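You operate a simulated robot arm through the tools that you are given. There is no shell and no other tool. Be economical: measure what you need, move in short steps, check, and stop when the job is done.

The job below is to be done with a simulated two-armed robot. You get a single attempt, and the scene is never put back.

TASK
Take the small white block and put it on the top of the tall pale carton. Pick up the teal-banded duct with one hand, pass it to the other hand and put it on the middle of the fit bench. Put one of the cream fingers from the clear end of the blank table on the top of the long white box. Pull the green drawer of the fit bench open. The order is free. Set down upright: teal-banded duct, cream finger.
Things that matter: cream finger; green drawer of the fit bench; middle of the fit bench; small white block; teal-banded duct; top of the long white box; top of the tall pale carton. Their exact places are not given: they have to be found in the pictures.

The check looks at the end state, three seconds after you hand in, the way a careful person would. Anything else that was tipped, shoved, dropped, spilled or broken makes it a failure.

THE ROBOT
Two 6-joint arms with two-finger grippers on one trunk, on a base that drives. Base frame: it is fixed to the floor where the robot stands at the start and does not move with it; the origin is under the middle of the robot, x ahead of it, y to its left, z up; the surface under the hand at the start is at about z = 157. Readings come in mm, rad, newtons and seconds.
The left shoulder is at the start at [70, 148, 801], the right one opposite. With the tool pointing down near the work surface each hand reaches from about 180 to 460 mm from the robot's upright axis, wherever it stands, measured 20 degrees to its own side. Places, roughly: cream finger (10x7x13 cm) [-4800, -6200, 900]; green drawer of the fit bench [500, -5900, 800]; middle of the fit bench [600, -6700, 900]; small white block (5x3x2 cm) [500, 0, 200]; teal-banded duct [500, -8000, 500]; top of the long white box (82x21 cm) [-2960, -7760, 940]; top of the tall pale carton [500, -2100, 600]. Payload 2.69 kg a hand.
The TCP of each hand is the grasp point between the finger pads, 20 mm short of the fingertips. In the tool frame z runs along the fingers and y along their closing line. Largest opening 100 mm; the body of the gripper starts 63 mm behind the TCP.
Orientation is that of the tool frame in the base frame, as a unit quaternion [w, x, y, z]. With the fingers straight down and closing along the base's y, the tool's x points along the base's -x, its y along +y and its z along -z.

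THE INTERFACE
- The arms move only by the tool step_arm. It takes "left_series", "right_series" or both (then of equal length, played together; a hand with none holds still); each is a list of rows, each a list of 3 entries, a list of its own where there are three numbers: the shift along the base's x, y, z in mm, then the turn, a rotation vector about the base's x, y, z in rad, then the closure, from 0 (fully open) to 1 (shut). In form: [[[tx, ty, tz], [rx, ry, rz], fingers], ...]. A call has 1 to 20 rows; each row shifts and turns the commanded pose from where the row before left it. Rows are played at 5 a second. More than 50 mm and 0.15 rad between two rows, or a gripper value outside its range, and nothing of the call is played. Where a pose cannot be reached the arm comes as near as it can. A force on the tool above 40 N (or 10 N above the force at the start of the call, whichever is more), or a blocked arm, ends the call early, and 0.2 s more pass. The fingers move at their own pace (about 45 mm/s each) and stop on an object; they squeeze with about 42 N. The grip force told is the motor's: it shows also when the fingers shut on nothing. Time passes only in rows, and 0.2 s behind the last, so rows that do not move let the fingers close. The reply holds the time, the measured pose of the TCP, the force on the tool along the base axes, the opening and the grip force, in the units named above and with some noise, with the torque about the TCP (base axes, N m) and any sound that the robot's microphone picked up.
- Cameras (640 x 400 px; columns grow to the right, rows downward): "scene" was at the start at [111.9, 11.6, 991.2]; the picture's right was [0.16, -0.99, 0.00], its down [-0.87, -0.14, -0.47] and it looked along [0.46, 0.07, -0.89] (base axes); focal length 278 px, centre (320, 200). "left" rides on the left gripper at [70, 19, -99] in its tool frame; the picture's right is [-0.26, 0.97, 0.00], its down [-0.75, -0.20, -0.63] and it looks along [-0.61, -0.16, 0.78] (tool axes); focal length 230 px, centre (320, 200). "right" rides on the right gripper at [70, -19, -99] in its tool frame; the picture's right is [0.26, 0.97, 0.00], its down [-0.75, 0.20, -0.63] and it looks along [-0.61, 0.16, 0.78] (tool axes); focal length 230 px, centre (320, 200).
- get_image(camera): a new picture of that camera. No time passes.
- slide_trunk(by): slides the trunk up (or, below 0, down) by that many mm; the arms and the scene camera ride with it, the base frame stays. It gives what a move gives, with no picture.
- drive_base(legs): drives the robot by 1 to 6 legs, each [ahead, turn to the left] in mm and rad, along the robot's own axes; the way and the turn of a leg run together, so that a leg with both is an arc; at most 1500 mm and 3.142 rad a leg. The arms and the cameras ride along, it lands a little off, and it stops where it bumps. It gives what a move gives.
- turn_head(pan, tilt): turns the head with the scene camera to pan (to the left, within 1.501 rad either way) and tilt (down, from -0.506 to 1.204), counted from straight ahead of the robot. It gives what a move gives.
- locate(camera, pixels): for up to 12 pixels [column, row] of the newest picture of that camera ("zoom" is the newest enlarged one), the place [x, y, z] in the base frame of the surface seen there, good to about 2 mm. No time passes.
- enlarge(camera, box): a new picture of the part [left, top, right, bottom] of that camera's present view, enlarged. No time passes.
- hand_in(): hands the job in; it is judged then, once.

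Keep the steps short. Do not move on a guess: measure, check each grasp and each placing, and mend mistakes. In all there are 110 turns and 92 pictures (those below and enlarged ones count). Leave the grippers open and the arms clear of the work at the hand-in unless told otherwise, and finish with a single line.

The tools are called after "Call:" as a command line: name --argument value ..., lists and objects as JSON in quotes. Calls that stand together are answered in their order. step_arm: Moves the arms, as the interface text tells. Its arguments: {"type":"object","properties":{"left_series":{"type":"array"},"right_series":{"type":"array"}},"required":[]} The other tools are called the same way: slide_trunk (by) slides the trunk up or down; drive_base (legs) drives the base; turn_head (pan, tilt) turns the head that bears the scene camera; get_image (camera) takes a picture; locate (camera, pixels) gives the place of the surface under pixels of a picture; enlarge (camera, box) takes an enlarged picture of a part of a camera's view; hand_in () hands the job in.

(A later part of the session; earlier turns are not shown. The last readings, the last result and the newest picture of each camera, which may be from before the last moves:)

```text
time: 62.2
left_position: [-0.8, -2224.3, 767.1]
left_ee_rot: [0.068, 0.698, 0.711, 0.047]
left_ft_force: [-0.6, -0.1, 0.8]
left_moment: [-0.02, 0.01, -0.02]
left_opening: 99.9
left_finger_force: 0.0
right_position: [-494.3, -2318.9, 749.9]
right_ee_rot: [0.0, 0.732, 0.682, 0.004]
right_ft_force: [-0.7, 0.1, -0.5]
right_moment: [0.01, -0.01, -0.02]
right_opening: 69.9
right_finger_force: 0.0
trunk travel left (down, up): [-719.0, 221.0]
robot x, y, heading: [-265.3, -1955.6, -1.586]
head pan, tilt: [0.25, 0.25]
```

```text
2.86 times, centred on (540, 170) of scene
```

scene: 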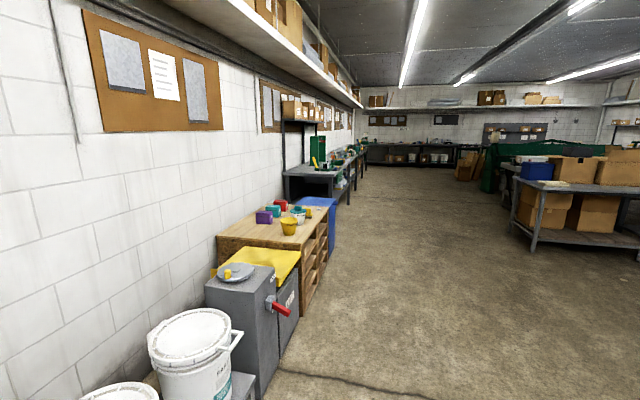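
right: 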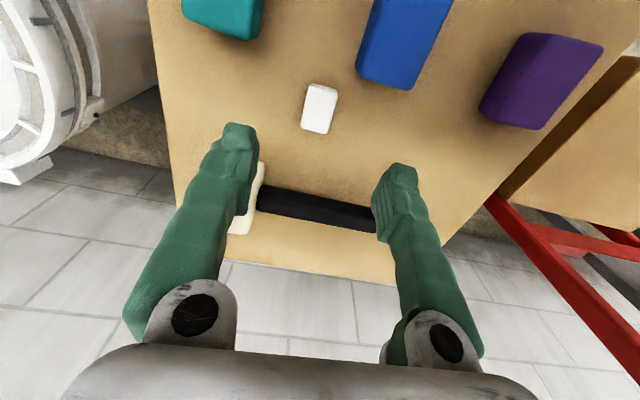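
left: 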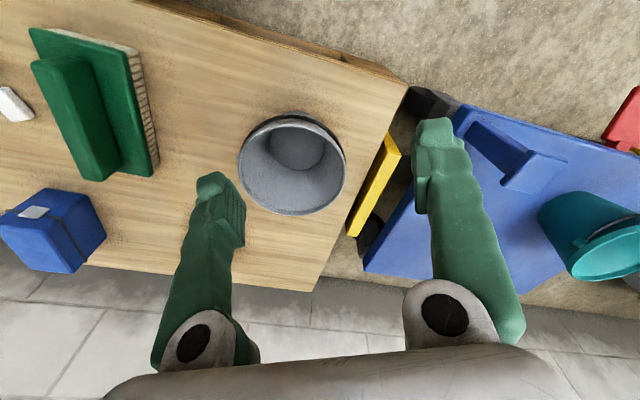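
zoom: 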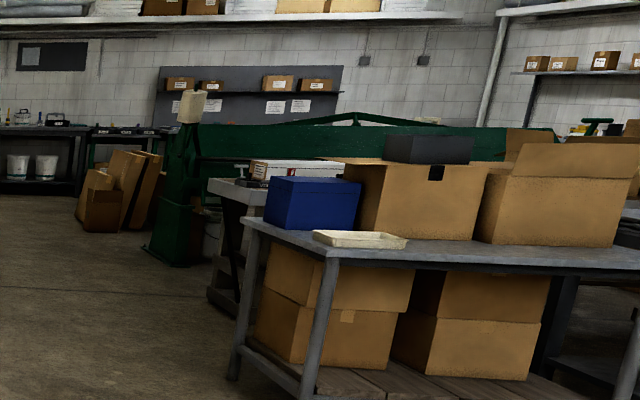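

The aisle is clear. I'll drive about 3.9 m to be in front of the fit bench's green drawer and face it.

Call:
drive_base --legs '[[1300, 0], [1300, 0], [1300, 0], [0, 1.585]]'

Call:
turn_head --pan 0.0 --tilt 0.45

Call:
get_image --camera "scene"

```text
time: 84.8
left_position: [-78.1, -5574.4, 766.5]
left_ee_rot: [0.014, -0.025, 0.996, 0.082]
left_ft_force: [-0.3, -0.4, -0.5]
left_moment: [0.0, 0.01, 0.01]
left_opening: 99.9
left_finger_force: 0.1
right_position: [30.7, -6065.1, 750.0]
right_ee_rot: [-0.003, 0.02, 1.0, 0.002]
right_ft_force: [-0.3, -0.3, -0.9]
right_moment: [0.03, 0.02, 0.0]
right_opening: 69.9
right_finger_force: 0.0
trunk travel left (down, up): [-719.0, 221.0]
robot x, y, heading: [-338.3, -5849.4, 0.014]
head pan, tilt: [0.25, 0.25]
```

```text
time: 85.6
left_position: [-79.5, -5575.5, 769.1]
left_ee_rot: [0.014, -0.025, 0.996, 0.082]
left_ft_force: [0.1, -0.3, 0.4]
left_moment: [0.0, 0.0, 0.0]
left_opening: 100.1
left_finger_force: 0.1
right_position: [31.6, -6064.4, 750.9]
right_ee_rot: [-0.002, 0.019, 1.0, 0.001]
right_ft_force: [0.6, -0.6, -0.4]
right_moment: [-0.05, 0.03, 0.01]
right_opening: 70.1
right_finger_force: 0.0
trunk travel left (down, up): [-719.0, 221.0]
robot x, y, heading: [-344.7, -5849.9, 0.02]
head pan, tilt: [0.0, 0.45]
```

```text
63 pictures are left
```

scene: 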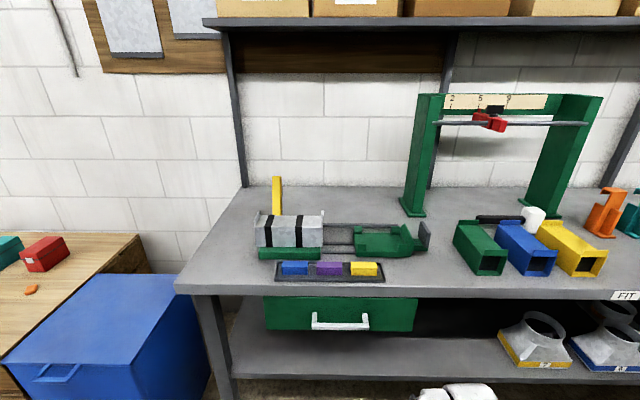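

The green drawer with its white bar handle is at (340,320). I'll enlarge and measure it.

Call:
enlarge --camera "scene" --box '[250, 260, 430, 372]'

Call:
locate --camera "zoom" --pixels '[[225, 215], [320, 220], [405, 215], [225, 245], [320, 234], [405, 248], [320, 180], [320, 105], [70, 150], [570, 150], [320, 110], [320, 245]]'

```text
3.56 times, centred on (340, 316) of scene
```

zoom: 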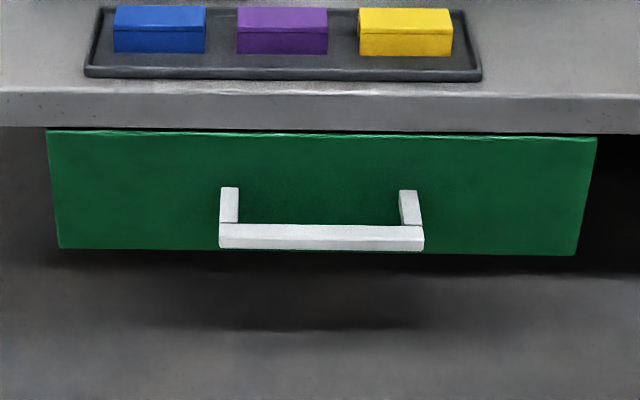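

```text
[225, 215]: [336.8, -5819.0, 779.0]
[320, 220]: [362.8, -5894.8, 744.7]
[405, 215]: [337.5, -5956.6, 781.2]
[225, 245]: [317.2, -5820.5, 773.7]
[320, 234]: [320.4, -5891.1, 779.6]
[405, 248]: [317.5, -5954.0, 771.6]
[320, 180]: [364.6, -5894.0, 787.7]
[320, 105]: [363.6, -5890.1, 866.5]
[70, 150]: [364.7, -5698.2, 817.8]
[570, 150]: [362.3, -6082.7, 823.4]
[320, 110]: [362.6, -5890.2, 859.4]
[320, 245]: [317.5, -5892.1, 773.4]
```

The handle bar runs along y from -5820 to -5956, at x≈318–328 and z≈776, with a 35 mm gap behind it. I'll grip it with the right hand pointing forward and pull by backing the base. First I'll shift the robot 170 mm to +y and start pitching the right hand forward.

Call:
drive_base --legs '[[0, 1.55], [165, 0], [0, -1.57]]'

Call:
step_arm --right_series '[[[5, 0, 0], [0, -0.14, 0], 0.3], [[10, 0, 0], [0, -0.14, 0], 0.3], [[10, 0, 0], [0, -0.14, 0], 0.3], [[10, 0, 0], [0, -0.14, 0], 0.3], [[10, 0, 0], [0, -0.14, 0], 0.3], [[10, 0, 0], [0, -0.14, 0], 0.3], [[0, 0, 0], [0, 0, 0], 0.3]]'

```text
time: 94.6
left_position: [-63.0, -5420.2, 768.1]
left_ee_rot: [0.016, -0.003, 0.997, 0.081]
left_ft_force: [-0.1, -1.3, -0.2]
left_moment: [0.05, 0.04, 0.03]
left_opening: 99.8
left_finger_force: 0.1
right_position: [27.1, -5915.6, 750.9]
right_ee_rot: [-0.003, 0.041, 0.999, 0.002]
right_ft_force: [-0.5, 0.1, 0.5]
right_moment: [-0.02, -0.02, 0.03]
right_opening: 70.0
right_finger_force: 0.1
trunk travel left (down, up): [-719.0, 221.0]
robot x, y, heading: [-338.0, -5684.0, -0.03]
head pan, tilt: [0.0, 0.45]
```

```text
time: 96.2
left_position: [-63.7, -5420.4, 767.2]
left_ee_rot: [0.014, -0.004, 0.997, 0.081]
left_ft_force: [0.9, 0.1, -0.5]
left_moment: [-0.01, 0.01, 0.03]
left_opening: 100.1
left_finger_force: 0.1
right_position: [87.1, -5927.1, 754.6]
right_ee_rot: [0.411, 0.024, 0.911, 0.003]
right_ft_force: [0.7, 0.5, -1.0]
right_moment: [0.01, 0.0, -0.04]
right_opening: 70.1
right_finger_force: 0.1
trunk travel left (down, up): [-719.0, 221.0]
robot x, y, heading: [-334.3, -5685.1, -0.027]
head pan, tilt: [0.0, 0.45]
```

Pitching works. I'll continue to horizontal, then begin the roll about x.

Call:
step_arm --right_series '[[[5, 0, 0], [0, -0.145, 0], 0.3], [[5, 0, 0], [0, -0.145, 0], 0.3], [[5, 0, 0], [0, -0.145, 0], 0.3], [[5, 0, 0], [0, -0.145, 0], 0.3], [[5, 0, 0], [0, -0.14, 0], 0.3], [[0, 0, 0], [0.14, 0, 0], 0.3], [[0, 0, 0], [0.14, 0, 0], 0.3], [[0, 0, 0], [0.14, 0, 0], 0.3], [[0, 0, 0], [0.14, 0, 0], 0.3], [[0, 0, 0], [0, 0, 0], 0.3]]'

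```text
time: 98.4
left_position: [-62.9, -5420.2, 767.7]
left_ee_rot: [0.016, -0.003, 0.997, 0.081]
left_ft_force: [0.8, 0.0, 0.5]
left_moment: [0.04, 0.01, -0.01]
left_opening: 99.9
left_finger_force: 0.1
right_position: [102.8, -5913.1, 748.2]
right_ee_rot: [0.626, 0.209, 0.712, 0.238]
right_ft_force: [0.4, -0.1, -1.0]
right_moment: [0.03, 0.03, 0.0]
right_opening: 69.9
right_finger_force: 0.0
right hand out of reach, approached as far as the arm can: row 5
trunk travel left (down, up): [-719.0, 221.0]
robot x, y, heading: [-336.9, -5685.1, -0.022]
head pan, tilt: [0.0, 0.45]
```

I'll continue the roll (about 1.0 rad left) and finish the missing 0.13 of pitch.

Call:
step_arm --right_series '[[[5, 0, 0], [0.14, 0, 0], 0.3], [[5, 0, 0], [0.14, 0, 0], 0.3], [[5, 0, 0], [0.14, 0, 0], 0.3], [[5, 0, 0], [0.14, 0, 0], 0.3], [[5, 0, 0], [0.14, 0, 0], 0.3], [[5, 0, 0], [0.14, 0, 0], 0.3], [[0, 0, 0], [0.14, 0, 0], 0.3], [[5, 0, 5], [0, -0.07, 0], 0.3], [[5, 0, 5], [0, -0.06, 0], 0.3], [[0, 0, 0], [0, 0, 0], 0.3]]'

Call:
get_image --camera "scene"

Call:
get_image --camera "right"

```text
time: 100.6
left_position: [-63.1, -5419.7, 766.4]
left_ee_rot: [0.016, -0.003, 0.997, 0.081]
left_ft_force: [0.3, 0.4, -0.5]
left_moment: [-0.02, 0.01, 0.02]
left_opening: 100.1
left_finger_force: 0.2
right_position: [139.0, -5906.7, 771.2]
right_ee_rot: [0.483, 0.441, 0.491, 0.575]
right_ft_force: [0.5, -0.1, -0.9]
right_moment: [0.0, 0.02, -0.05]
right_opening: 70.3
right_finger_force: 0.0
right hand out of reach, approached as far as the arm can: row 9
trunk travel left (down, up): [-719.0, 221.0]
robot x, y, heading: [-338.1, -5685.5, -0.025]
head pan, tilt: [0.0, 0.45]
```

```text
61 pictures are left
```

scene: 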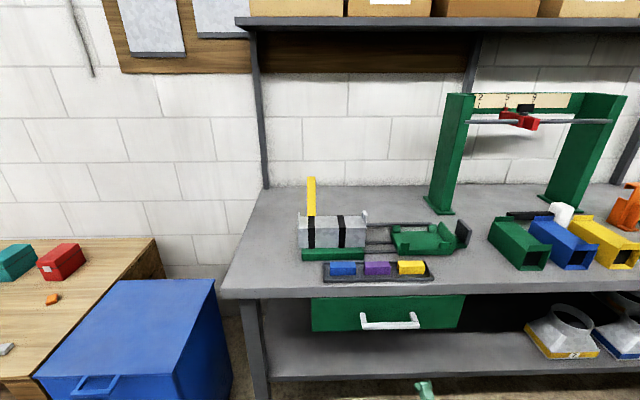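

```text
60 pictures are left
```

right: 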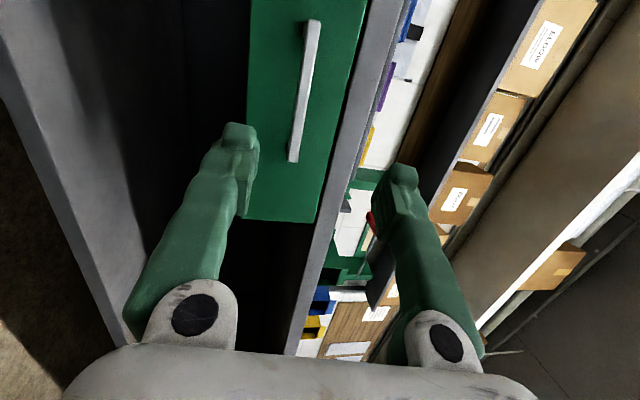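

Hand is forward with the closing line vertical; it needs small corrections (yaw -0.14, pitch +0.13). I'll make them while extending 60 mm in x.

Call:
step_arm --right_series '[[[20, 3, 0], [0, 0.04, -0.05], 0.3], [[20, 3, 0], [0, 0.05, -0.05], 0.3], [[20, 3, 2], [0, 0.04, -0.04], 0.3], [[0, 0, 0], [0, 0, 0], 0.3]]'

Call:
enlarge --camera "scene" --box '[300, 270, 480, 400]'

Call:
locate --camera "scene" --pixels '[[364, 325], [390, 326], [416, 324]]'

```text
time: 101.6
left_position: [-63.1, -5420.7, 768.3]
left_ee_rot: [0.015, -0.003, 0.997, 0.081]
left_ft_force: [-0.8, -0.6, -0.5]
left_moment: [0.02, 0.02, -0.04]
left_opening: 100.0
left_finger_force: 0.0
right_position: [187.8, -5892.9, 803.6]
right_ee_rot: [0.489, 0.51, 0.49, 0.51]
right_ft_force: [-0.3, -0.3, -0.1]
right_moment: [0.0, 0.0, 0.01]
right_opening: 69.9
right_finger_force: 0.0
right hand out of reach, approached as far as the arm can: row 1, 2, 3
trunk travel left (down, up): [-719.0, 221.0]
robot x, y, heading: [-339.5, -5687.0, -0.024]
head pan, tilt: [0.0, 0.45]
```

```text
3.08 times, centred on (390, 335) of scene
```

zoom: 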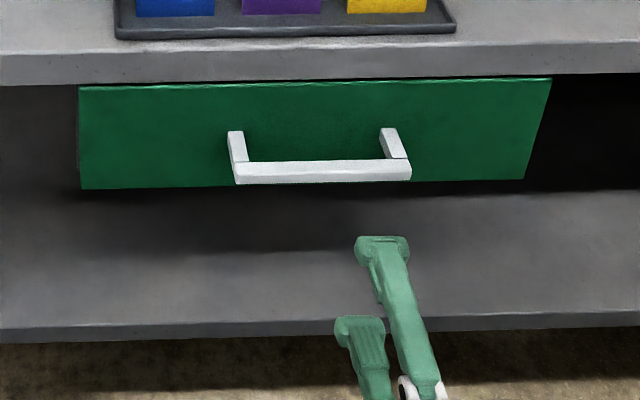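

```text
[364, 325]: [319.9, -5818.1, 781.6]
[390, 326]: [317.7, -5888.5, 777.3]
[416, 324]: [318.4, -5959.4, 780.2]
```

The orientation is now right. I'll lower the trunk 27 mm, drive 125 mm ahead, and check.

Call:
slide_trunk --by -27

Call:
drive_base --legs '[[125, 0]]'

Call:
get_image --camera "right"

```text
time: 102.3
left_position: [-62.9, -5420.3, 741.2]
left_ee_rot: [0.016, -0.003, 0.997, 0.081]
left_ft_force: [-0.6, -1.6, 0.1]
left_moment: [-0.01, -0.01, 0.01]
left_opening: 100.0
left_finger_force: 0.2
right_position: [187.4, -5892.4, 775.8]
right_ee_rot: [0.489, 0.511, 0.49, 0.51]
right_ft_force: [0.2, -0.1, -0.3]
right_moment: [0.01, 0.0, 0.03]
right_opening: 69.7
right_finger_force: 0.1
trunk travel left (down, up): [-692.0, 248.0]
robot x, y, heading: [-340.4, -5686.0, -0.032]
head pan, tilt: [0.0, 0.45]
```

```text
time: 103.6
left_position: [60.7, -5422.8, 739.7]
left_ee_rot: [0.015, -0.004, 0.997, 0.081]
left_ft_force: [1.4, 0.9, 0.7]
left_moment: [0.03, 0.01, -0.01]
left_opening: 100.2
left_finger_force: 0.0
right_position: [309.8, -5895.2, 778.4]
right_ee_rot: [0.489, 0.51, 0.49, 0.511]
right_ft_force: [0.4, -0.7, 0.3]
right_moment: [-0.02, -0.01, 0.01]
right_opening: 70.0
right_finger_force: 0.0
trunk travel left (down, up): [-692.0, 248.0]
robot x, y, heading: [-210.4, -5686.4, -0.023]
head pan, tilt: [0.0, 0.45]
```

```text
58 pictures are left
```

right: 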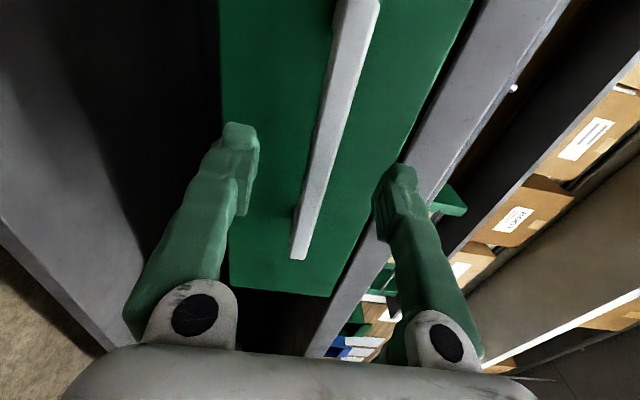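

The fingers straddle the bar. I'll go 12 mm further and close.

Call:
drive_base --legs '[[12, 0]]'

Call:
step_arm --right_series '[[[0, 0, 0], [0, 0, 0], 0.7], [[0, 0, 0], [0, 0, 0], 0.95], [[0, 0, 0], [0, 0, 0], 0.95], [[0, 0, 0], [0, 0, 0], 0.95], [[0, 0, 0], [0, 0, 0], 0.95]]'

```text
time: 104.3
left_position: [72.2, -5424.2, 740.2]
left_ee_rot: [0.016, -0.004, 0.997, 0.082]
left_ft_force: [-0.3, -0.6, -0.1]
left_moment: [0.0, -0.02, 0.03]
left_opening: 99.8
left_finger_force: 0.0
right_position: [323.1, -5895.0, 777.6]
right_ee_rot: [0.489, 0.51, 0.49, 0.51]
right_ft_force: [0.1, 0.3, -0.6]
right_moment: [0.01, 0.01, 0.01]
right_opening: 69.9
right_finger_force: 0.0
trunk travel left (down, up): [-692.0, 248.0]
robot x, y, heading: [-200.3, -5685.3, -0.03]
head pan, tilt: [0.0, 0.45]
```

```text
time: 105.5
left_position: [74.5, -5424.9, 739.9]
left_ee_rot: [0.015, -0.004, 0.997, 0.082]
left_ft_force: [0.7, -0.8, 0.0]
left_moment: [-0.01, 0.0, 0.01]
left_opening: 99.8
left_finger_force: 0.0
right_position: [325.1, -5895.9, 775.2]
right_ee_rot: [0.489, 0.511, 0.491, 0.509]
right_ft_force: [0.0, 0.5, -5.4]
right_moment: [-0.47, -0.02, 0.02]
right_opening: 9.0
right_finger_force: 22.5
trunk travel left (down, up): [-692.0, 248.0]
robot x, y, heading: [-199.0, -5689.2, -0.03]
head pan, tilt: [0.0, 0.45]
```

The bar is held (opening 9 mm). I'll close fully and pull 100 mm by backing.

Call:
step_arm --right_series '[[[0, 0, 0], [0, 0, 0], 1.0], [[0, 0, 0], [0, 0, 0], 1.0]]'

Call:
drive_base --legs '[[-100, 0]]'

Call:
get_image --camera "scene"

```text
time: 106.2
left_position: [75.1, -5423.5, 740.1]
left_ee_rot: [0.014, -0.003, 0.997, 0.082]
left_ft_force: [-0.9, -1.2, 0.2]
left_moment: [-0.02, 0.01, 0.0]
left_opening: 100.0
left_finger_force: 0.0
right_position: [324.2, -5895.2, 775.1]
right_ee_rot: [0.49, 0.511, 0.491, 0.508]
right_ft_force: [-0.4, 0.7, -8.9]
right_moment: [-0.95, 0.03, 0.01]
right_opening: 8.5
right_finger_force: 36.2
trunk travel left (down, up): [-692.0, 248.0]
robot x, y, heading: [-201.0, -5692.5, -0.028]
head pan, tilt: [0.0, 0.45]
```

```text
time: 107.3
left_position: [-25.7, -5423.8, 741.7]
left_ee_rot: [0.015, -0.004, 0.996, 0.083]
left_ft_force: [-0.9, -0.4, -0.1]
left_moment: [0.0, -0.03, 0.0]
left_opening: 100.5
left_finger_force: 0.1
right_position: [224.4, -5896.9, 775.1]
right_ee_rot: [0.489, 0.51, 0.489, 0.511]
right_ft_force: [0.4, -16.2, -5.6]
right_moment: [-0.87, 0.03, -0.2]
right_opening: 8.3
right_finger_force: 35.7
trunk travel left (down, up): [-692.0, 248.0]
robot x, y, heading: [-302.1, -5688.1, -0.028]
head pan, tilt: [0.0, 0.45]
```

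```text
57 pictures are left
```

scene: 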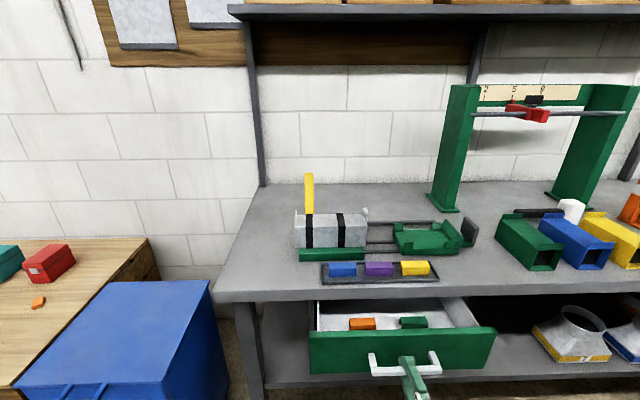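

The drawer is coming open. I'll pull another 100 mm.

Call:
drive_base --legs '[[-100, 0]]'

Call:
get_image --camera "scene"

```text
time: 108.5
left_position: [-128.4, -5420.9, 740.4]
left_ee_rot: [0.015, -0.005, 0.996, 0.084]
left_ft_force: [0.2, -0.1, 0.1]
left_moment: [0.01, 0.01, -0.04]
left_opening: 100.0
left_finger_force: 0.2
right_position: [123.4, -5893.8, 775.3]
right_ee_rot: [0.49, 0.511, 0.489, 0.511]
right_ft_force: [0.0, -21.9, 0.1]
right_moment: [-0.83, -0.01, 0.28]
right_opening: 7.1
right_finger_force: 35.4
trunk travel left (down, up): [-692.0, 248.0]
robot x, y, heading: [-404.1, -5682.8, -0.032]
head pan, tilt: [0.0, 0.45]
```

```text
56 pictures are left
```

scene: 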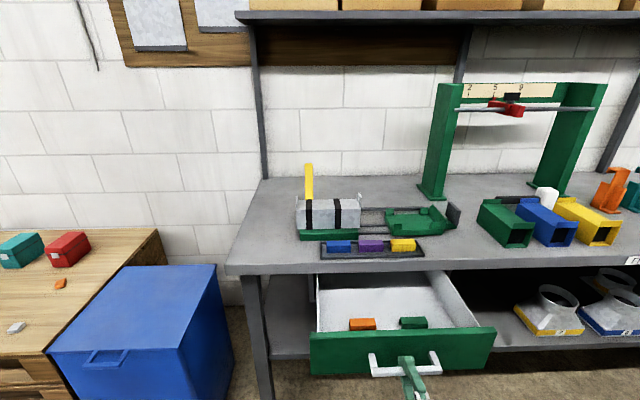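

It's 200 mm open and moving freely. I'll pull 60 mm more.

Call:
drive_base --legs '[[-60, 0]]'

Call:
get_image --camera "scene"

```text
time: 109.4
left_position: [-187.9, -5418.4, 741.1]
left_ee_rot: [0.015, -0.005, 0.996, 0.083]
left_ft_force: [0.0, -0.6, -0.1]
left_moment: [-0.01, -0.03, -0.01]
left_opening: 100.0
left_finger_force: 0.1
right_position: [62.7, -5891.4, 775.4]
right_ee_rot: [0.491, 0.512, 0.489, 0.509]
right_ft_force: [-0.1, -21.2, 3.0]
right_moment: [-0.86, 0.01, 0.33]
right_opening: 6.2
right_finger_force: 34.8
trunk travel left (down, up): [-692.0, 248.0]
robot x, y, heading: [-464.3, -5678.5, -0.039]
head pan, tilt: [0.0, 0.45]
```

```text
55 pictures are left
```

scene: 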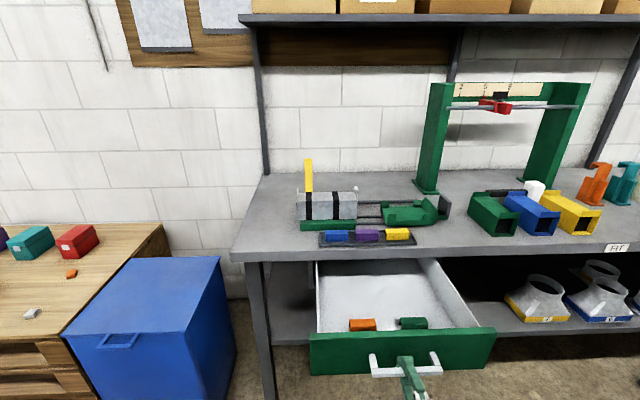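

The drawer is 260 mm open. I'll release the handle and back away.

Call:
step_arm --right_series '[[[0, 0, 0], [0, 0, 0], 0.6], [[0, 0, 0], [0, 0, 0], 0.3], [[0, 0, 0], [0, 0, 0], 0.3], [[0, 0, 0], [0, 0, 0], 0.3]]'

Call:
drive_base --legs '[[-200, 0]]'

Call:
turn_head --pan -0.6 --tilt 0.35

Call:
get_image --camera "scene"

```text
time: 110.4
left_position: [-187.1, -5415.9, 740.8]
left_ee_rot: [0.015, -0.004, 0.996, 0.083]
left_ft_force: [0.2, -0.6, -0.3]
left_moment: [0.01, -0.03, 0.02]
left_opening: 100.0
left_finger_force: 0.1
right_position: [63.6, -5889.3, 776.4]
right_ee_rot: [0.492, 0.51, 0.489, 0.508]
right_ft_force: [0.5, -0.1, -0.2]
right_moment: [-0.03, 0.0, -0.01]
right_opening: 69.7
right_finger_force: 0.0
trunk travel left (down, up): [-692.0, 248.0]
robot x, y, heading: [-457.8, -5683.2, -0.037]
head pan, tilt: [0.0, 0.45]
```

```text
time: 112.0
left_position: [-386.3, -5407.8, 740.5]
left_ee_rot: [0.015, -0.005, 0.997, 0.08]
left_ft_force: [0.1, 0.2, 0.1]
left_moment: [-0.03, -0.02, 0.03]
left_opening: 100.2
left_finger_force: 0.1
right_position: [-135.9, -5880.9, 775.5]
right_ee_rot: [0.491, 0.51, 0.49, 0.508]
right_ft_force: [-0.7, -0.6, -0.1]
right_moment: [0.0, 0.0, -0.05]
right_opening: 69.9
right_finger_force: 0.0
trunk travel left (down, up): [-692.0, 248.0]
robot x, y, heading: [-659.8, -5674.9, -0.041]
head pan, tilt: [0.0, 0.45]
```

```text
time: 113.0
left_position: [-387.8, -5407.5, 741.1]
left_ee_rot: [0.016, -0.004, 0.997, 0.081]
left_ft_force: [0.9, -0.2, 0.8]
left_moment: [0.02, 0.02, 0.01]
left_opening: 99.9
left_finger_force: 0.1
right_position: [-135.7, -5881.4, 774.9]
right_ee_rot: [0.492, 0.51, 0.49, 0.508]
right_ft_force: [0.4, 0.3, -0.3]
right_moment: [0.02, 0.03, -0.01]
right_opening: 69.9
right_finger_force: 0.1
trunk travel left (down, up): [-692.0, 248.0]
robot x, y, heading: [-659.6, -5670.2, -0.035]
head pan, tilt: [-0.6, 0.351]
```

```text
54 pictures are left
```

scene: 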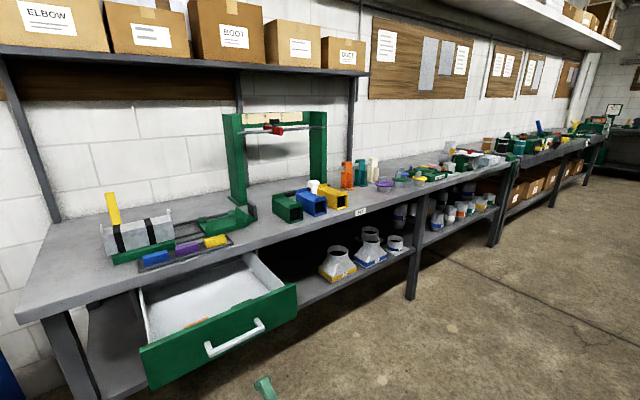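

The drawer stands open. Next is the duct near (500,-8000,500), on a lower shelf further along. I'll drive there.

Call:
drive_base --legs '[[0, -1.535], [1150, 0], [1150, 0], [0, 1.57]]'

Call:
turn_head --pan 0.0 --tilt 0.4

Call:
get_image --camera "scene"

```text
time: 131.9
left_position: [-385.6, -7708.1, 740.0]
left_ee_rot: [0.013, -0.024, 0.996, 0.082]
left_ft_force: [0.0, 0.4, -0.2]
left_moment: [-0.02, 0.0, -0.02]
left_opening: 100.1
left_finger_force: 0.1
right_position: [-116.6, -8171.1, 775.5]
right_ee_rot: [0.482, 0.5, 0.499, 0.517]
right_ft_force: [-0.1, 0.3, -0.1]
right_moment: [-0.01, 0.01, -0.02]
right_opening: 70.1
right_finger_force: 0.1
trunk travel left (down, up): [-692.0, 248.0]
robot x, y, heading: [-648.1, -7982.7, 0.004]
head pan, tilt: [-0.6, 0.351]
```

```text
time: 132.9
left_position: [-385.1, -7708.1, 739.4]
left_ee_rot: [0.014, -0.024, 0.996, 0.081]
left_ft_force: [-0.9, 0.3, 0.2]
left_moment: [0.01, 0.02, -0.01]
left_opening: 99.9
left_finger_force: 0.0
right_position: [-117.8, -8172.7, 776.1]
right_ee_rot: [0.482, 0.501, 0.499, 0.517]
right_ft_force: [0.4, -0.5, 0.6]
right_moment: [-0.02, 0.01, 0.0]
right_opening: 69.9
right_finger_force: 0.0
trunk travel left (down, up): [-692.0, 248.0]
robot x, y, heading: [-648.7, -7982.3, 0.006]
head pan, tilt: [0.0, 0.4]
```

```text
53 pictures are left
```

scene: 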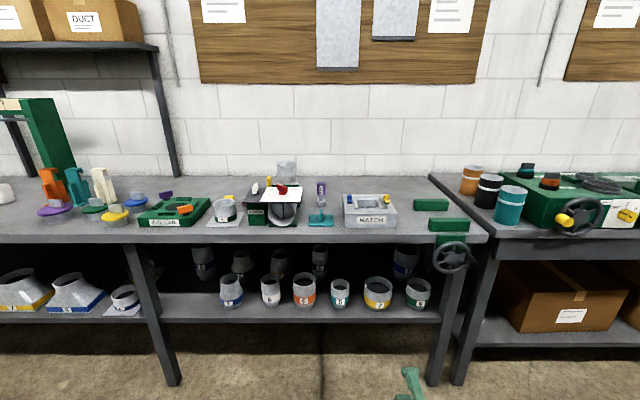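

Banded ducts stand on the lower shelf; the teal one seems to be at (340,290). I'll enlarge it.

Call:
enlarge --camera "scene" --box '[190, 230, 450, 330]'

Call:
locate --camera "zoom" --pixels '[[370, 118], [370, 170], [370, 140], [350, 150], [390, 150], [280, 170], [450, 160], [370, 190], [370, 28], [370, 215], [200, 170], [320, 60]]'

```text
2.46 times, centred on (320, 280) of scene
```

zoom: 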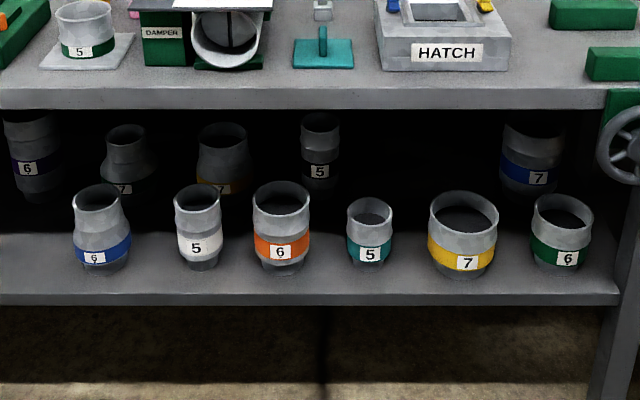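

```text
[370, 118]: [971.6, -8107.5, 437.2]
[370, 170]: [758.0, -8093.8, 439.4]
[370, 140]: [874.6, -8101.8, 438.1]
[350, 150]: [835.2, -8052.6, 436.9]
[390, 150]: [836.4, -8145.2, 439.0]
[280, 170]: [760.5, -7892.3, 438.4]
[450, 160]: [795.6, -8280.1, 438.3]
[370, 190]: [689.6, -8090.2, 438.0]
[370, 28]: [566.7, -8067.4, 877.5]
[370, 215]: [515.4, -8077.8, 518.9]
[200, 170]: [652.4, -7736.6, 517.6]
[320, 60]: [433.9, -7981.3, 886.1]
```

I'll measure the teal duct itself and its neighbours.

Call:
locate --camera "zoom" --pixels '[[350, 212], [391, 212], [370, 226], [370, 198], [351, 246], [388, 246], [370, 240], [370, 266], [310, 200], [429, 210], [308, 250], [430, 250]]'

Call:
locate --camera "scene" --pixels '[[340, 318], [340, 308], [340, 236], [340, 243], [250, 318], [320, 200], [210, 225], [120, 225], [280, 215], [200, 236], [300, 235]]'

```text
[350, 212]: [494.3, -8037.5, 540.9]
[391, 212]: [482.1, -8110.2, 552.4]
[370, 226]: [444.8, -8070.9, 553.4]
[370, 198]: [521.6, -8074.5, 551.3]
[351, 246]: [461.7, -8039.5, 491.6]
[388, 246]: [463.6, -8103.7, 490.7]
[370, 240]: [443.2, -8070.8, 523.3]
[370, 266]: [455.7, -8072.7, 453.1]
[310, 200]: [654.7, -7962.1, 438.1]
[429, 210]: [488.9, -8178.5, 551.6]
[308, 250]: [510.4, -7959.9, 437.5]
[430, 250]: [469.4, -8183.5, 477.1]
```

```text
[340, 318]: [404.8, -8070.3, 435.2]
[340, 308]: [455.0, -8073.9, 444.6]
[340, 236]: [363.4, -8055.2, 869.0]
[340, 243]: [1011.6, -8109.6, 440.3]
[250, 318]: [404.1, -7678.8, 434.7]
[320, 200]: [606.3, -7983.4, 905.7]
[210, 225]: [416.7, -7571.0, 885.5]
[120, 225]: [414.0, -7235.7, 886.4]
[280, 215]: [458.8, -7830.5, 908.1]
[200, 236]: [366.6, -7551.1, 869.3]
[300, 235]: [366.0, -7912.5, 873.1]
```

The teal duct is centred at about (482,-8072). It stands z 438–553, roughly 77 mm across, under the bench top, so I'll take it with the right hand pointing forward and closing along y. First I'll shift the base +100 in y and roll the hand back.

Call:
drive_base --legs '[[0, 1.56], [100, 0], [0, -1.565]]'

Call:
step_arm --right_series '[[[0, 0, 0], [-0.145, 0, 0], 0], [[0, 0, 0], [-0.145, 0, 0], 0], [[0, 0, 0], [-0.145, 0, 0], 0], [[0, 0, 0], [-0.145, 0, 0], 0], [[0, 0, 0], [-0.145, 0, 0], 0], [[0, 0, 0], [-0.145, 0, 0], 0], [[0, 0, 0], [-0.145, 0, 0], 0], [[0, 0, 0], [-0.145, 0, 0], 0], [[0, 0, 0], [-0.145, 0, 0], 0], [[0, 0, 0], [-0.145, 0, 0], 0], [[0, 0, 0], [-0.12, 0, 0], 0], [[0, 0, 0], [0, 0, 0], 0]]'

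Call:
slide_trunk --by -275

```text
time: 141.7
left_position: [-384.9, -7607.4, 740.8]
left_ee_rot: [0.013, -0.025, 0.996, 0.081]
left_ft_force: [0.5, -0.1, 0.3]
left_moment: [0.03, 0.02, 0.0]
left_opening: 100.0
left_finger_force: 0.1
right_position: [-115.4, -8070.6, 775.0]
right_ee_rot: [0.48, 0.501, 0.501, 0.518]
right_ft_force: [-0.3, 0.2, -0.3]
right_moment: [0.01, -0.01, -0.02]
right_opening: 70.0
right_finger_force: 0.1
trunk travel left (down, up): [-692.0, 248.0]
robot x, y, heading: [-646.4, -7881.4, 0.007]
head pan, tilt: [0.0, 0.4]
```

```text
time: 144.2
left_position: [-384.3, -7608.5, 741.3]
left_ee_rot: [0.014, -0.025, 0.996, 0.082]
left_ft_force: [-0.8, -0.5, 0.1]
left_moment: [-0.01, 0.02, 0.0]
left_opening: 100.2
left_finger_force: 0.1
right_position: [-113.7, -8073.8, 775.4]
right_ee_rot: [0.694, 0.014, 0.72, 0.012]
right_ft_force: [0.2, 0.5, -0.7]
right_moment: [0.04, 0.01, -0.02]
right_opening: 100.2
right_finger_force: 0.0
right hand out of reach, approached as far as the arm can: row 2
trunk travel left (down, up): [-692.0, 248.0]
robot x, y, heading: [-647.7, -7882.9, 0.002]
head pan, tilt: [0.0, 0.4]
```

```text
time: 147.0
left_position: [-384.4, -7607.7, 464.8]
left_ee_rot: [0.014, -0.024, 0.996, 0.082]
left_ft_force: [0.2, -0.3, -0.3]
left_moment: [0.0, -0.01, 0.02]
left_opening: 100.1
left_finger_force: 0.1
right_position: [-113.9, -8073.9, 501.4]
right_ee_rot: [0.694, 0.014, 0.72, 0.012]
right_ft_force: [-0.1, 0.0, 0.6]
right_moment: [0.0, 0.0, -0.02]
right_opening: 100.0
right_finger_force: 0.0
trunk travel left (down, up): [-417.0, 523.0]
robot x, y, heading: [-649.0, -7886.1, 0.009]
head pan, tilt: [0.0, 0.4]
```

The hand is aligned at y=-8074, z=501. I'll look from here with both cameras.

Call:
step_arm --right_series '[[[0, 0, 0], [-0.035, -0.035, 0], 0], [[0, 0, 0], [0, 0, 0], 0]]'

Call:
enlarge --camera "scene" --box '[300, 130, 500, 255]'

Call:
get_image --camera "right"

```text
time: 147.6
left_position: [-384.6, -7607.4, 465.8]
left_ee_rot: [0.014, -0.025, 0.996, 0.082]
left_ft_force: [0.3, 0.5, -1.3]
left_moment: [-0.01, 0.0, 0.0]
left_opening: 100.0
left_finger_force: 0.1
right_position: [-113.4, -8073.6, 501.1]
right_ee_rot: [0.707, 0.002, 0.707, 0.001]
right_ft_force: [-0.2, -0.2, 0.2]
right_moment: [0.0, 0.01, 0.01]
right_opening: 100.2
right_finger_force: 0.0
trunk travel left (down, up): [-417.0, 523.0]
robot x, y, heading: [-649.5, -7886.9, 0.009]
head pan, tilt: [0.0, 0.4]
```

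```text
3.20 times, centred on (400, 192) of scene
```

zoom: 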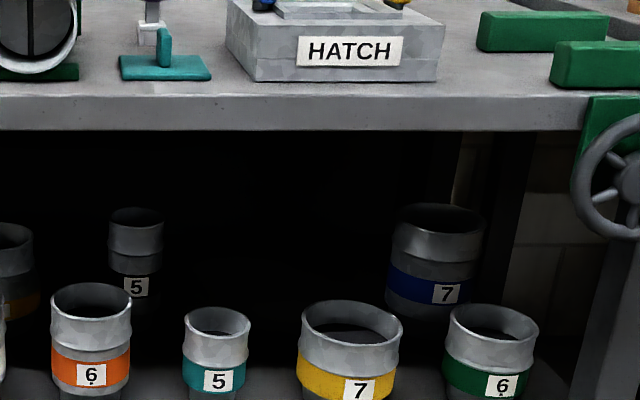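

```text
50 pictures are left
```

right: 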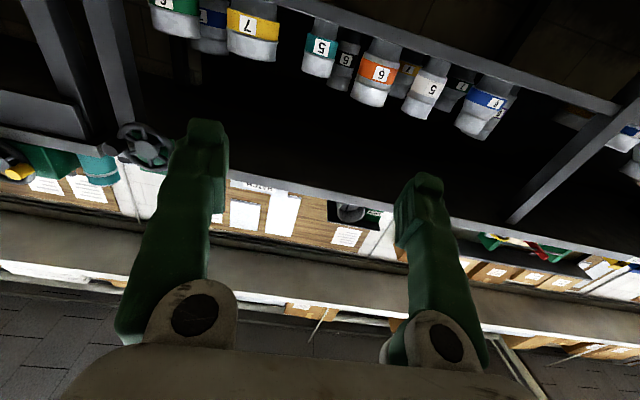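

I'll measure the duct again from these views.

Call:
locate --camera "right" --pixels '[[305, 55], [336, 60], [320, 47], [318, 67], [321, 35], [321, 28], [353, 85], [277, 45]]'

Call:
locate --camera "zoom" --pixels '[[185, 325], [248, 325], [216, 338], [216, 308], [184, 380], [244, 380], [216, 360], [216, 395], [130, 320], [300, 330], [300, 128]]'

```text
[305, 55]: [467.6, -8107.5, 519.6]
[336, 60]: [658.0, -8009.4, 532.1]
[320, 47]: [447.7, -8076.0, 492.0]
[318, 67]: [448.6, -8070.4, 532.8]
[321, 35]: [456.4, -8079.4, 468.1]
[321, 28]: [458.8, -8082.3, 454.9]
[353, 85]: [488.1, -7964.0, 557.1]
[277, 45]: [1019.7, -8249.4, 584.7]
```

```text
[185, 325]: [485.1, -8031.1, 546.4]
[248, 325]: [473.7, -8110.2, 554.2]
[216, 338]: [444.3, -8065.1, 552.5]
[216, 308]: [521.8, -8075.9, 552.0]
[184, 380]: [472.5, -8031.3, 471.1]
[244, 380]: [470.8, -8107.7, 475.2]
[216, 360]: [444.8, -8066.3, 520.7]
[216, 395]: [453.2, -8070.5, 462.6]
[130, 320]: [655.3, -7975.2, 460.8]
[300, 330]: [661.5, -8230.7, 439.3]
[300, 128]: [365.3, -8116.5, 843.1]
```

The duct centre is (482,-8071), about 76 mm across at z 500. I'll drive 470 mm closer and recheck.

Call:
drive_base --legs '[[470, -0.006]]'

Call:
get_image --camera "right"

```text
time: 150.4
left_position: [83.6, -7607.9, 465.6]
left_ee_rot: [0.014, -0.022, 0.996, 0.081]
left_ft_force: [0.1, 0.0, -0.1]
left_moment: [0.03, 0.01, -0.01]
left_opening: 99.8
left_finger_force: 0.0
right_position: [352.0, -8076.0, 500.8]
right_ee_rot: [0.706, 0.003, 0.708, -0.001]
right_ft_force: [0.0, 0.4, -1.1]
right_moment: [0.02, -0.01, 0.03]
right_opening: 100.1
right_finger_force: 0.0
trunk travel left (down, up): [-417.0, 523.0]
robot x, y, heading: [-181.0, -7887.3, 0.001]
head pan, tilt: [0.0, 0.4]
```

```text
49 pictures are left
```

right: 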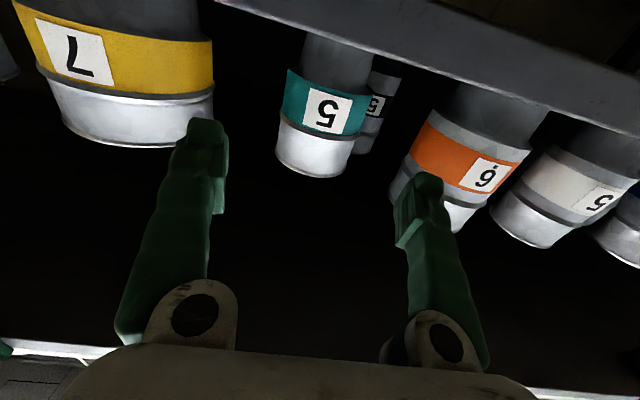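

The fingers will pass between neighbours. I'll measure the gaps.

Call:
locate --camera "right" --pixels '[[205, 75], [210, 110], [412, 130], [395, 190], [284, 110], [362, 120], [278, 150], [348, 160], [322, 110]]'

```text
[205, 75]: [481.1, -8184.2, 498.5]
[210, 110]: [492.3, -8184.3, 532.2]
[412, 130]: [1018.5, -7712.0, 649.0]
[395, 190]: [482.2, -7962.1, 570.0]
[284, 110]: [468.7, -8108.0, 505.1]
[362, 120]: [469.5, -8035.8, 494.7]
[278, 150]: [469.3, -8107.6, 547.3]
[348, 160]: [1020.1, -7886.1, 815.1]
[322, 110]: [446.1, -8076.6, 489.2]
```

Gaps are ample. I'll shift +4 in y and drive the last 128 mm.

Call:
step_arm --right_series '[[[0, 4, 0], [0, 0, 0], 0], [[0, 0, 0], [0, 0, 0], 0]]'

Call:
drive_base --legs '[[128, 0]]'

Call:
get_image --camera "right"

```text
time: 151.0
left_position: [84.9, -7607.8, 465.2]
left_ee_rot: [0.014, -0.022, 0.996, 0.082]
left_ft_force: [0.1, -1.0, -0.5]
left_moment: [-0.01, 0.0, 0.01]
left_opening: 100.2
left_finger_force: 0.1
right_position: [351.3, -8071.4, 500.2]
right_ee_rot: [0.707, 0.003, 0.707, -0.002]
right_ft_force: [-0.1, 0.3, 0.3]
right_moment: [-0.02, 0.0, 0.02]
right_opening: 100.0
right_finger_force: 0.0
trunk travel left (down, up): [-417.0, 523.0]
robot x, y, heading: [-179.8, -7883.4, -0.0]
head pan, tilt: [0.0, 0.4]
```

```text
time: 152.3
left_position: [213.9, -7608.4, 463.8]
left_ee_rot: [0.012, -0.023, 0.996, 0.082]
left_ft_force: [0.8, -0.5, 1.0]
left_moment: [0.03, 0.01, 0.04]
left_opening: 100.3
left_finger_force: 0.0
right_position: [482.2, -8070.9, 499.6]
right_ee_rot: [0.706, 0.003, 0.708, -0.001]
right_ft_force: [0.8, -0.1, -0.3]
right_moment: [0.0, -0.02, -0.03]
right_opening: 100.1
right_finger_force: 0.1
trunk travel left (down, up): [-417.0, 523.0]
robot x, y, heading: [-51.1, -7883.4, 0.001]
head pan, tilt: [0.0, 0.4]
```

```text
48 pictures are left
```

right: 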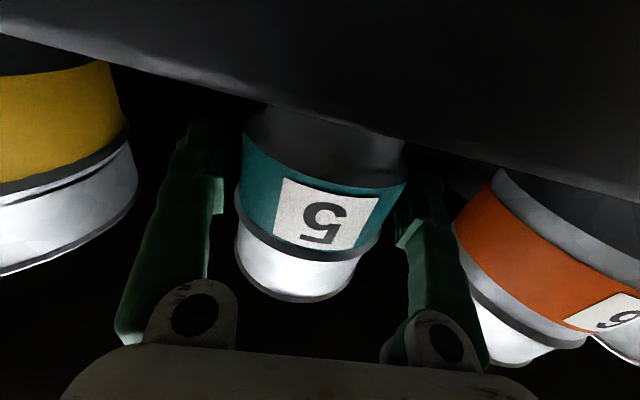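

The duct is between the fingers. I'll close.

Call:
step_arm --right_series '[[[0, 0, 0], [0, 0, 0], 0.2], [[0, 0, 0], [0, 0, 0], 0.4], [[0, 0, 0], [0, 0, 0], 0.5], [[0, 0, 0], [0, 0, 0], 0.5], [[0, 0, 0], [0, 0, 0], 0.5]]'

```text
time: 153.5
left_position: [211.7, -7608.5, 464.8]
left_ee_rot: [0.014, -0.023, 0.996, 0.081]
left_ft_force: [0.7, 0.1, -0.5]
left_moment: [-0.02, 0.0, 0.02]
left_opening: 99.9
left_finger_force: 0.0
right_position: [479.5, -8073.3, 501.2]
right_ee_rot: [0.707, 0.003, 0.707, -0.002]
right_ft_force: [0.0, -0.5, 1.4]
right_moment: [-0.17, -0.03, -0.02]
right_opening: 78.1
right_finger_force: 42.1
trunk travel left (down, up): [-417.0, 523.0]
robot x, y, heading: [-44.9, -7881.9, 0.002]
head pan, tilt: [0.0, 0.4]
```

Gripped (78 mm, 42 N). I'll lift 40 mm with the trunk, back out, and look.

Call:
slide_trunk --by 40

Call:
drive_base --legs '[[-500, 0]]'

Call:
turn_head --pan -0.2 --tilt 0.85

Call:
get_image --camera "scene"

```text
time: 154.3
left_position: [212.6, -7607.9, 504.6]
left_ee_rot: [0.013, -0.023, 0.996, 0.082]
left_ft_force: [-0.8, 0.5, -0.4]
left_moment: [0.0, 0.01, -0.01]
left_opening: 99.9
left_finger_force: 0.0
right_position: [482.0, -8072.2, 540.6]
right_ee_rot: [0.706, 0.005, 0.708, -0.002]
right_ft_force: [0.0, 0.4, -1.8]
right_moment: [-0.02, 0.03, 0.02]
right_opening: 77.7
right_finger_force: 42.6
trunk travel left (down, up): [-457.0, 483.0]
robot x, y, heading: [-47.6, -7885.7, -0.0]
head pan, tilt: [0.0, 0.4]
```

```text
time: 157.3
left_position: [-291.7, -7608.7, 504.9]
left_ee_rot: [0.014, -0.021, 0.996, 0.082]
left_ft_force: [-0.1, 0.4, 0.4]
left_moment: [0.05, 0.0, 0.01]
left_opening: 100.2
left_finger_force: 0.1
right_position: [-24.6, -8074.9, 540.2]
right_ee_rot: [0.707, 0.005, 0.708, -0.003]
right_ft_force: [0.7, 0.0, -1.4]
right_moment: [0.0, 0.04, 0.01]
right_opening: 77.8
right_finger_force: 42.4
trunk travel left (down, up): [-457.0, 483.0]
robot x, y, heading: [-555.7, -7881.1, -0.01]
head pan, tilt: [0.0, 0.4]
```

```text
time: 158.2
left_position: [-290.5, -7608.7, 504.0]
left_ee_rot: [0.013, -0.021, 0.996, 0.083]
left_ft_force: [-0.2, -0.1, 0.1]
left_moment: [-0.03, -0.01, -0.04]
left_opening: 100.2
left_finger_force: 0.1
right_position: [-24.9, -8072.2, 541.0]
right_ee_rot: [0.706, 0.005, 0.708, -0.003]
right_ft_force: [0.1, 0.0, -2.2]
right_moment: [0.04, 0.01, -0.02]
right_opening: 77.4
right_finger_force: 42.0
trunk travel left (down, up): [-457.0, 483.0]
robot x, y, heading: [-554.3, -7882.0, -0.002]
head pan, tilt: [-0.201, 0.85]
```

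```text
47 pictures are left
```

scene: 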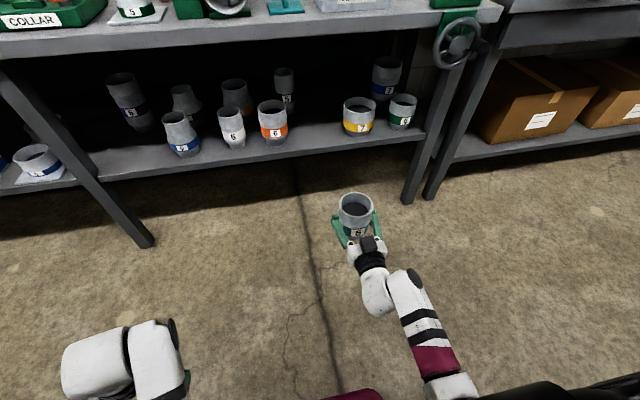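

The duct is held upright. For the hand-over I'll bring the right hand towards the middle in steps: +100 in y, -60 in x.

Call:
step_arm --right_series '[[[-10, 15, 0], [0, 0, 0], 0.5], [[-10, 15, 0], [0, 0, 0], 0.5], [[-10, 15, 0], [0, 0, 0], 0.5], [[-10, 15, 0], [0, 0, 0], 0.5], [[-10, 20, 0], [0, 0, 0], 0.5], [[-10, 20, 0], [0, 0, 0], 0.5], [[0, 0, 0], [0, 0, 0], 0.5]]'

```text
time: 159.8
left_position: [-290.8, -7609.4, 505.2]
left_ee_rot: [0.013, -0.02, 0.996, 0.081]
left_ft_force: [-0.1, -0.3, -0.3]
left_moment: [0.01, -0.01, -0.02]
left_opening: 99.9
left_finger_force: 0.1
right_position: [-89.2, -8018.0, 523.0]
right_ee_rot: [0.705, -0.075, 0.704, -0.049]
right_ft_force: [1.1, 0.0, -2.2]
right_moment: [0.02, 0.02, 0.03]
right_opening: 77.2
right_finger_force: 42.5
right hand out of reach, approached as far as the arm can: row 5
trunk travel left (down, up): [-457.0, 483.0]
robot x, y, heading: [-559.8, -7882.2, -0.002]
head pan, tilt: [-0.201, 0.85]
stopped in row 7 (right hand): the arm was blocked; the commanded pose is now the measured one
```

The right arm won't go past its shoulder plane pointing straight ahead. I'll instead yaw it inward about 55° while keeping its wrist on its own side, so the duct comes to the robot's midline. I'll fix the small roll first.

Call:
step_arm --right_series '[[[0, -15, 9], [0.0875, 0, 0], 0.5], [[0, -15, 9], [0.0875, 0, 0], 0.5], [[6, 28, 0], [0, 0, 0.137], 0.5], [[2, 27, 0], [0, 0, 0.137], 0.5], [[-2, 26, 0], [0, 0, 0.137], 0.5], [[-6, 25, 0], [0, 0, 0.137], 0.5], [[0, 0, 0], [0, 0, 0], 0.5]]'

```text
time: 161.3
left_position: [-290.2, -7608.0, 505.1]
left_ee_rot: [0.014, -0.02, 0.996, 0.082]
left_ft_force: [-0.2, 0.6, 0.7]
left_moment: [-0.01, -0.03, 0.0]
left_opening: 99.8
left_finger_force: 0.0
right_position: [-88.9, -7941.5, 540.9]
right_ee_rot: [0.679, -0.202, 0.675, 0.207]
right_ft_force: [-0.1, 0.4, -1.8]
right_moment: [0.01, 0.03, 0.01]
right_opening: 77.5
right_finger_force: 41.7
trunk travel left (down, up): [-457.0, 483.0]
robot x, y, heading: [-556.1, -7876.0, -0.006]
head pan, tilt: [-0.201, 0.85]
```

That works. I'll continue to the midline.

Call:
step_arm --right_series '[[[-10, 22, 0], [0, 0, 0.137], 0.5], [[-12, 20, 0], [0, 0, 0.137], 0.5], [[-14, 17, 0], [0, 0, 0.12], 0.5], [[0, 0, 0], [0, 0, 0], 0.5]]'

Call:
step_arm --left_series '[[[10, -5, 10], [-0.08, -0.1, 0], 0], [[10, -5, 10], [-0.08, -0.14, 0], 0], [[10, -5, 10], [0, -0.14, 0], 0], [[10, -5, 10], [0, -0.14, 0], 0], [[10, -5, 0], [0, -0.14, 0], 0], [[10, -5, 0], [0, -0.14, 0], 0], [[0, 0, 0], [0, 0, 0], 0]]'

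```text
time: 162.3
left_position: [-290.7, -7608.6, 505.0]
left_ee_rot: [0.014, -0.02, 0.996, 0.082]
left_ft_force: [-0.7, 0.2, -0.3]
left_moment: [-0.02, -0.01, 0.0]
left_opening: 99.9
left_finger_force: 0.0
right_position: [-125.2, -7882.3, 542.0]
right_ee_rot: [0.625, -0.33, 0.623, 0.334]
right_ft_force: [-0.8, 0.0, -3.0]
right_moment: [-0.01, 0.01, 0.02]
right_opening: 77.5
right_finger_force: 42.1
trunk travel left (down, up): [-457.0, 483.0]
robot x, y, heading: [-556.6, -7882.5, -0.006]
head pan, tilt: [-0.201, 0.85]
```

```text
refused: row 2 steps farther than a row can; nothing moved
```

The duct is at the midline (x'≈431, y'≈0). Now for the left hand: fix its roll, pitch it forward on its own side, and look.

Call:
step_arm --left_series '[[[0, 0, 5], [-0.08, 0, 0], 0], [[0, 0, 5], [-0.08, 0, 0], 0], [[15, 0, 5], [0, -0.14, 0], 0], [[18, 0, 5], [0, -0.14, 0], 0], [[18, 0, 5], [0, -0.14, 0], 0], [[18, 0, 5], [0, -0.14, 0], 0], [[18, 0, 5], [0, -0.14, 0], 0], [[18, 0, 5], [0, -0.14, 0], 0], [[0, 0, 0], [0, 0, 0], 0]]'

```text
time: 164.3
left_position: [-189.4, -7613.6, 518.4]
left_ee_rot: [0.419, -0.02, 0.908, -0.007]
left_ft_force: [0.9, 0.2, 0.4]
left_moment: [-0.01, -0.01, 0.0]
left_opening: 100.2
left_finger_force: 0.2
left hand out of reach, approached as far as the arm can: row 1, 2
right_position: [-124.6, -7883.4, 542.4]
right_ee_rot: [0.626, -0.329, 0.623, 0.334]
right_ft_force: [0.1, -0.5, -2.3]
right_moment: [0.0, 0.03, 0.02]
right_opening: 77.4
right_finger_force: 42.3
trunk travel left (down, up): [-457.0, 483.0]
robot x, y, heading: [-558.8, -7881.9, -0.006]
head pan, tilt: [-0.201, 0.85]
```

Good. I'll finish the pitch (0.70 left).

Call:
step_arm --left_series '[[[18, 0, 10], [0, -0.14, 0], 0], [[18, 0, 10], [0, -0.14, 0], 0], [[18, 0, 10], [0, -0.14, 0], 0], [[15, 0, 10], [0, -0.14, 0], 0], [[10, 0, 10], [0, -0.145, 0], 0], [[0, 0, 0], [0, 0, 0], 0]]'

```text
time: 165.8
left_position: [-111.3, -7613.7, 567.8]
left_ee_rot: [0.707, -0.016, 0.707, -0.013]
left_ft_force: [-0.1, -0.3, 0.2]
left_moment: [0.0, -0.01, -0.01]
left_opening: 99.9
left_finger_force: 0.0
right_position: [-124.0, -7882.7, 541.6]
right_ee_rot: [0.626, -0.329, 0.624, 0.333]
right_ft_force: [0.0, -0.5, -1.9]
right_moment: [-0.02, -0.01, 0.05]
right_opening: 77.2
right_finger_force: 41.9
trunk travel left (down, up): [-457.0, 483.0]
robot x, y, heading: [-554.9, -7881.5, -0.002]
head pan, tilt: [-0.201, 0.85]
```

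Now I'll yaw the left hand inward by -0.96 rad to a standoff about 105 mm from the duct, raised to z≈574 so its fingers pass above the right fingers.

Call:
step_arm --left_series '[[[1, -30, 2], [0.04, 0, -0.137], 0], [[-3, -29, 2], [0, 0, -0.137], 0], [[-7, -28, 2], [0, 0, -0.137], 0], [[-11, -27, 0], [0, 0, -0.137], 0], [[-15, -25, 0], [0, 0, -0.137], 0], [[-17, -22, 0], [0, 0, -0.137], 0], [[-21, -19, 0], [0, 0, -0.137], 0], [[0, 0, 0], [0, 0, 0], 0]]'

Call:
get_image --camera "scene"

Call:
get_image --camera "left"

```text
time: 167.6
left_position: [-183.0, -7793.6, 574.9]
left_ee_rot: [0.626, 0.325, 0.63, -0.325]
left_ft_force: [0.3, -0.2, -0.2]
left_moment: [0.02, 0.02, -0.05]
left_opening: 99.9
left_finger_force: 0.0
right_position: [-125.3, -7883.5, 542.1]
right_ee_rot: [0.625, -0.33, 0.623, 0.334]
right_ft_force: [-1.1, 0.6, -1.9]
right_moment: [0.02, 0.01, -0.02]
right_opening: 77.6
right_finger_force: 42.1
trunk travel left (down, up): [-457.0, 483.0]
robot x, y, heading: [-558.9, -7880.5, -0.002]
head pan, tilt: [-0.201, 0.85]
```

```text
46 pictures are left
```

scene: 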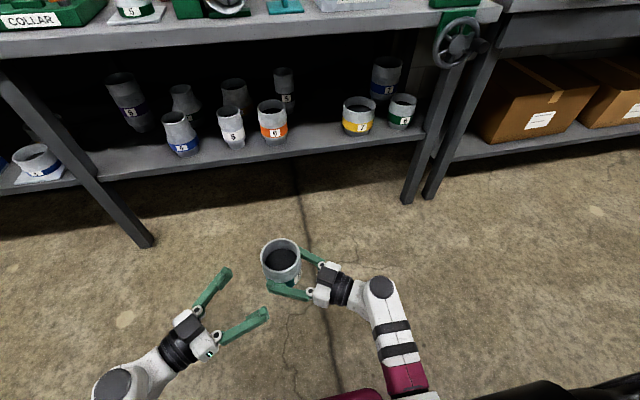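

```text
45 pictures are left
```

left: 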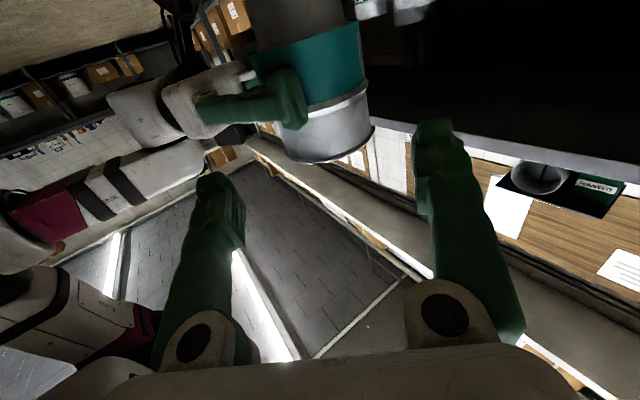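

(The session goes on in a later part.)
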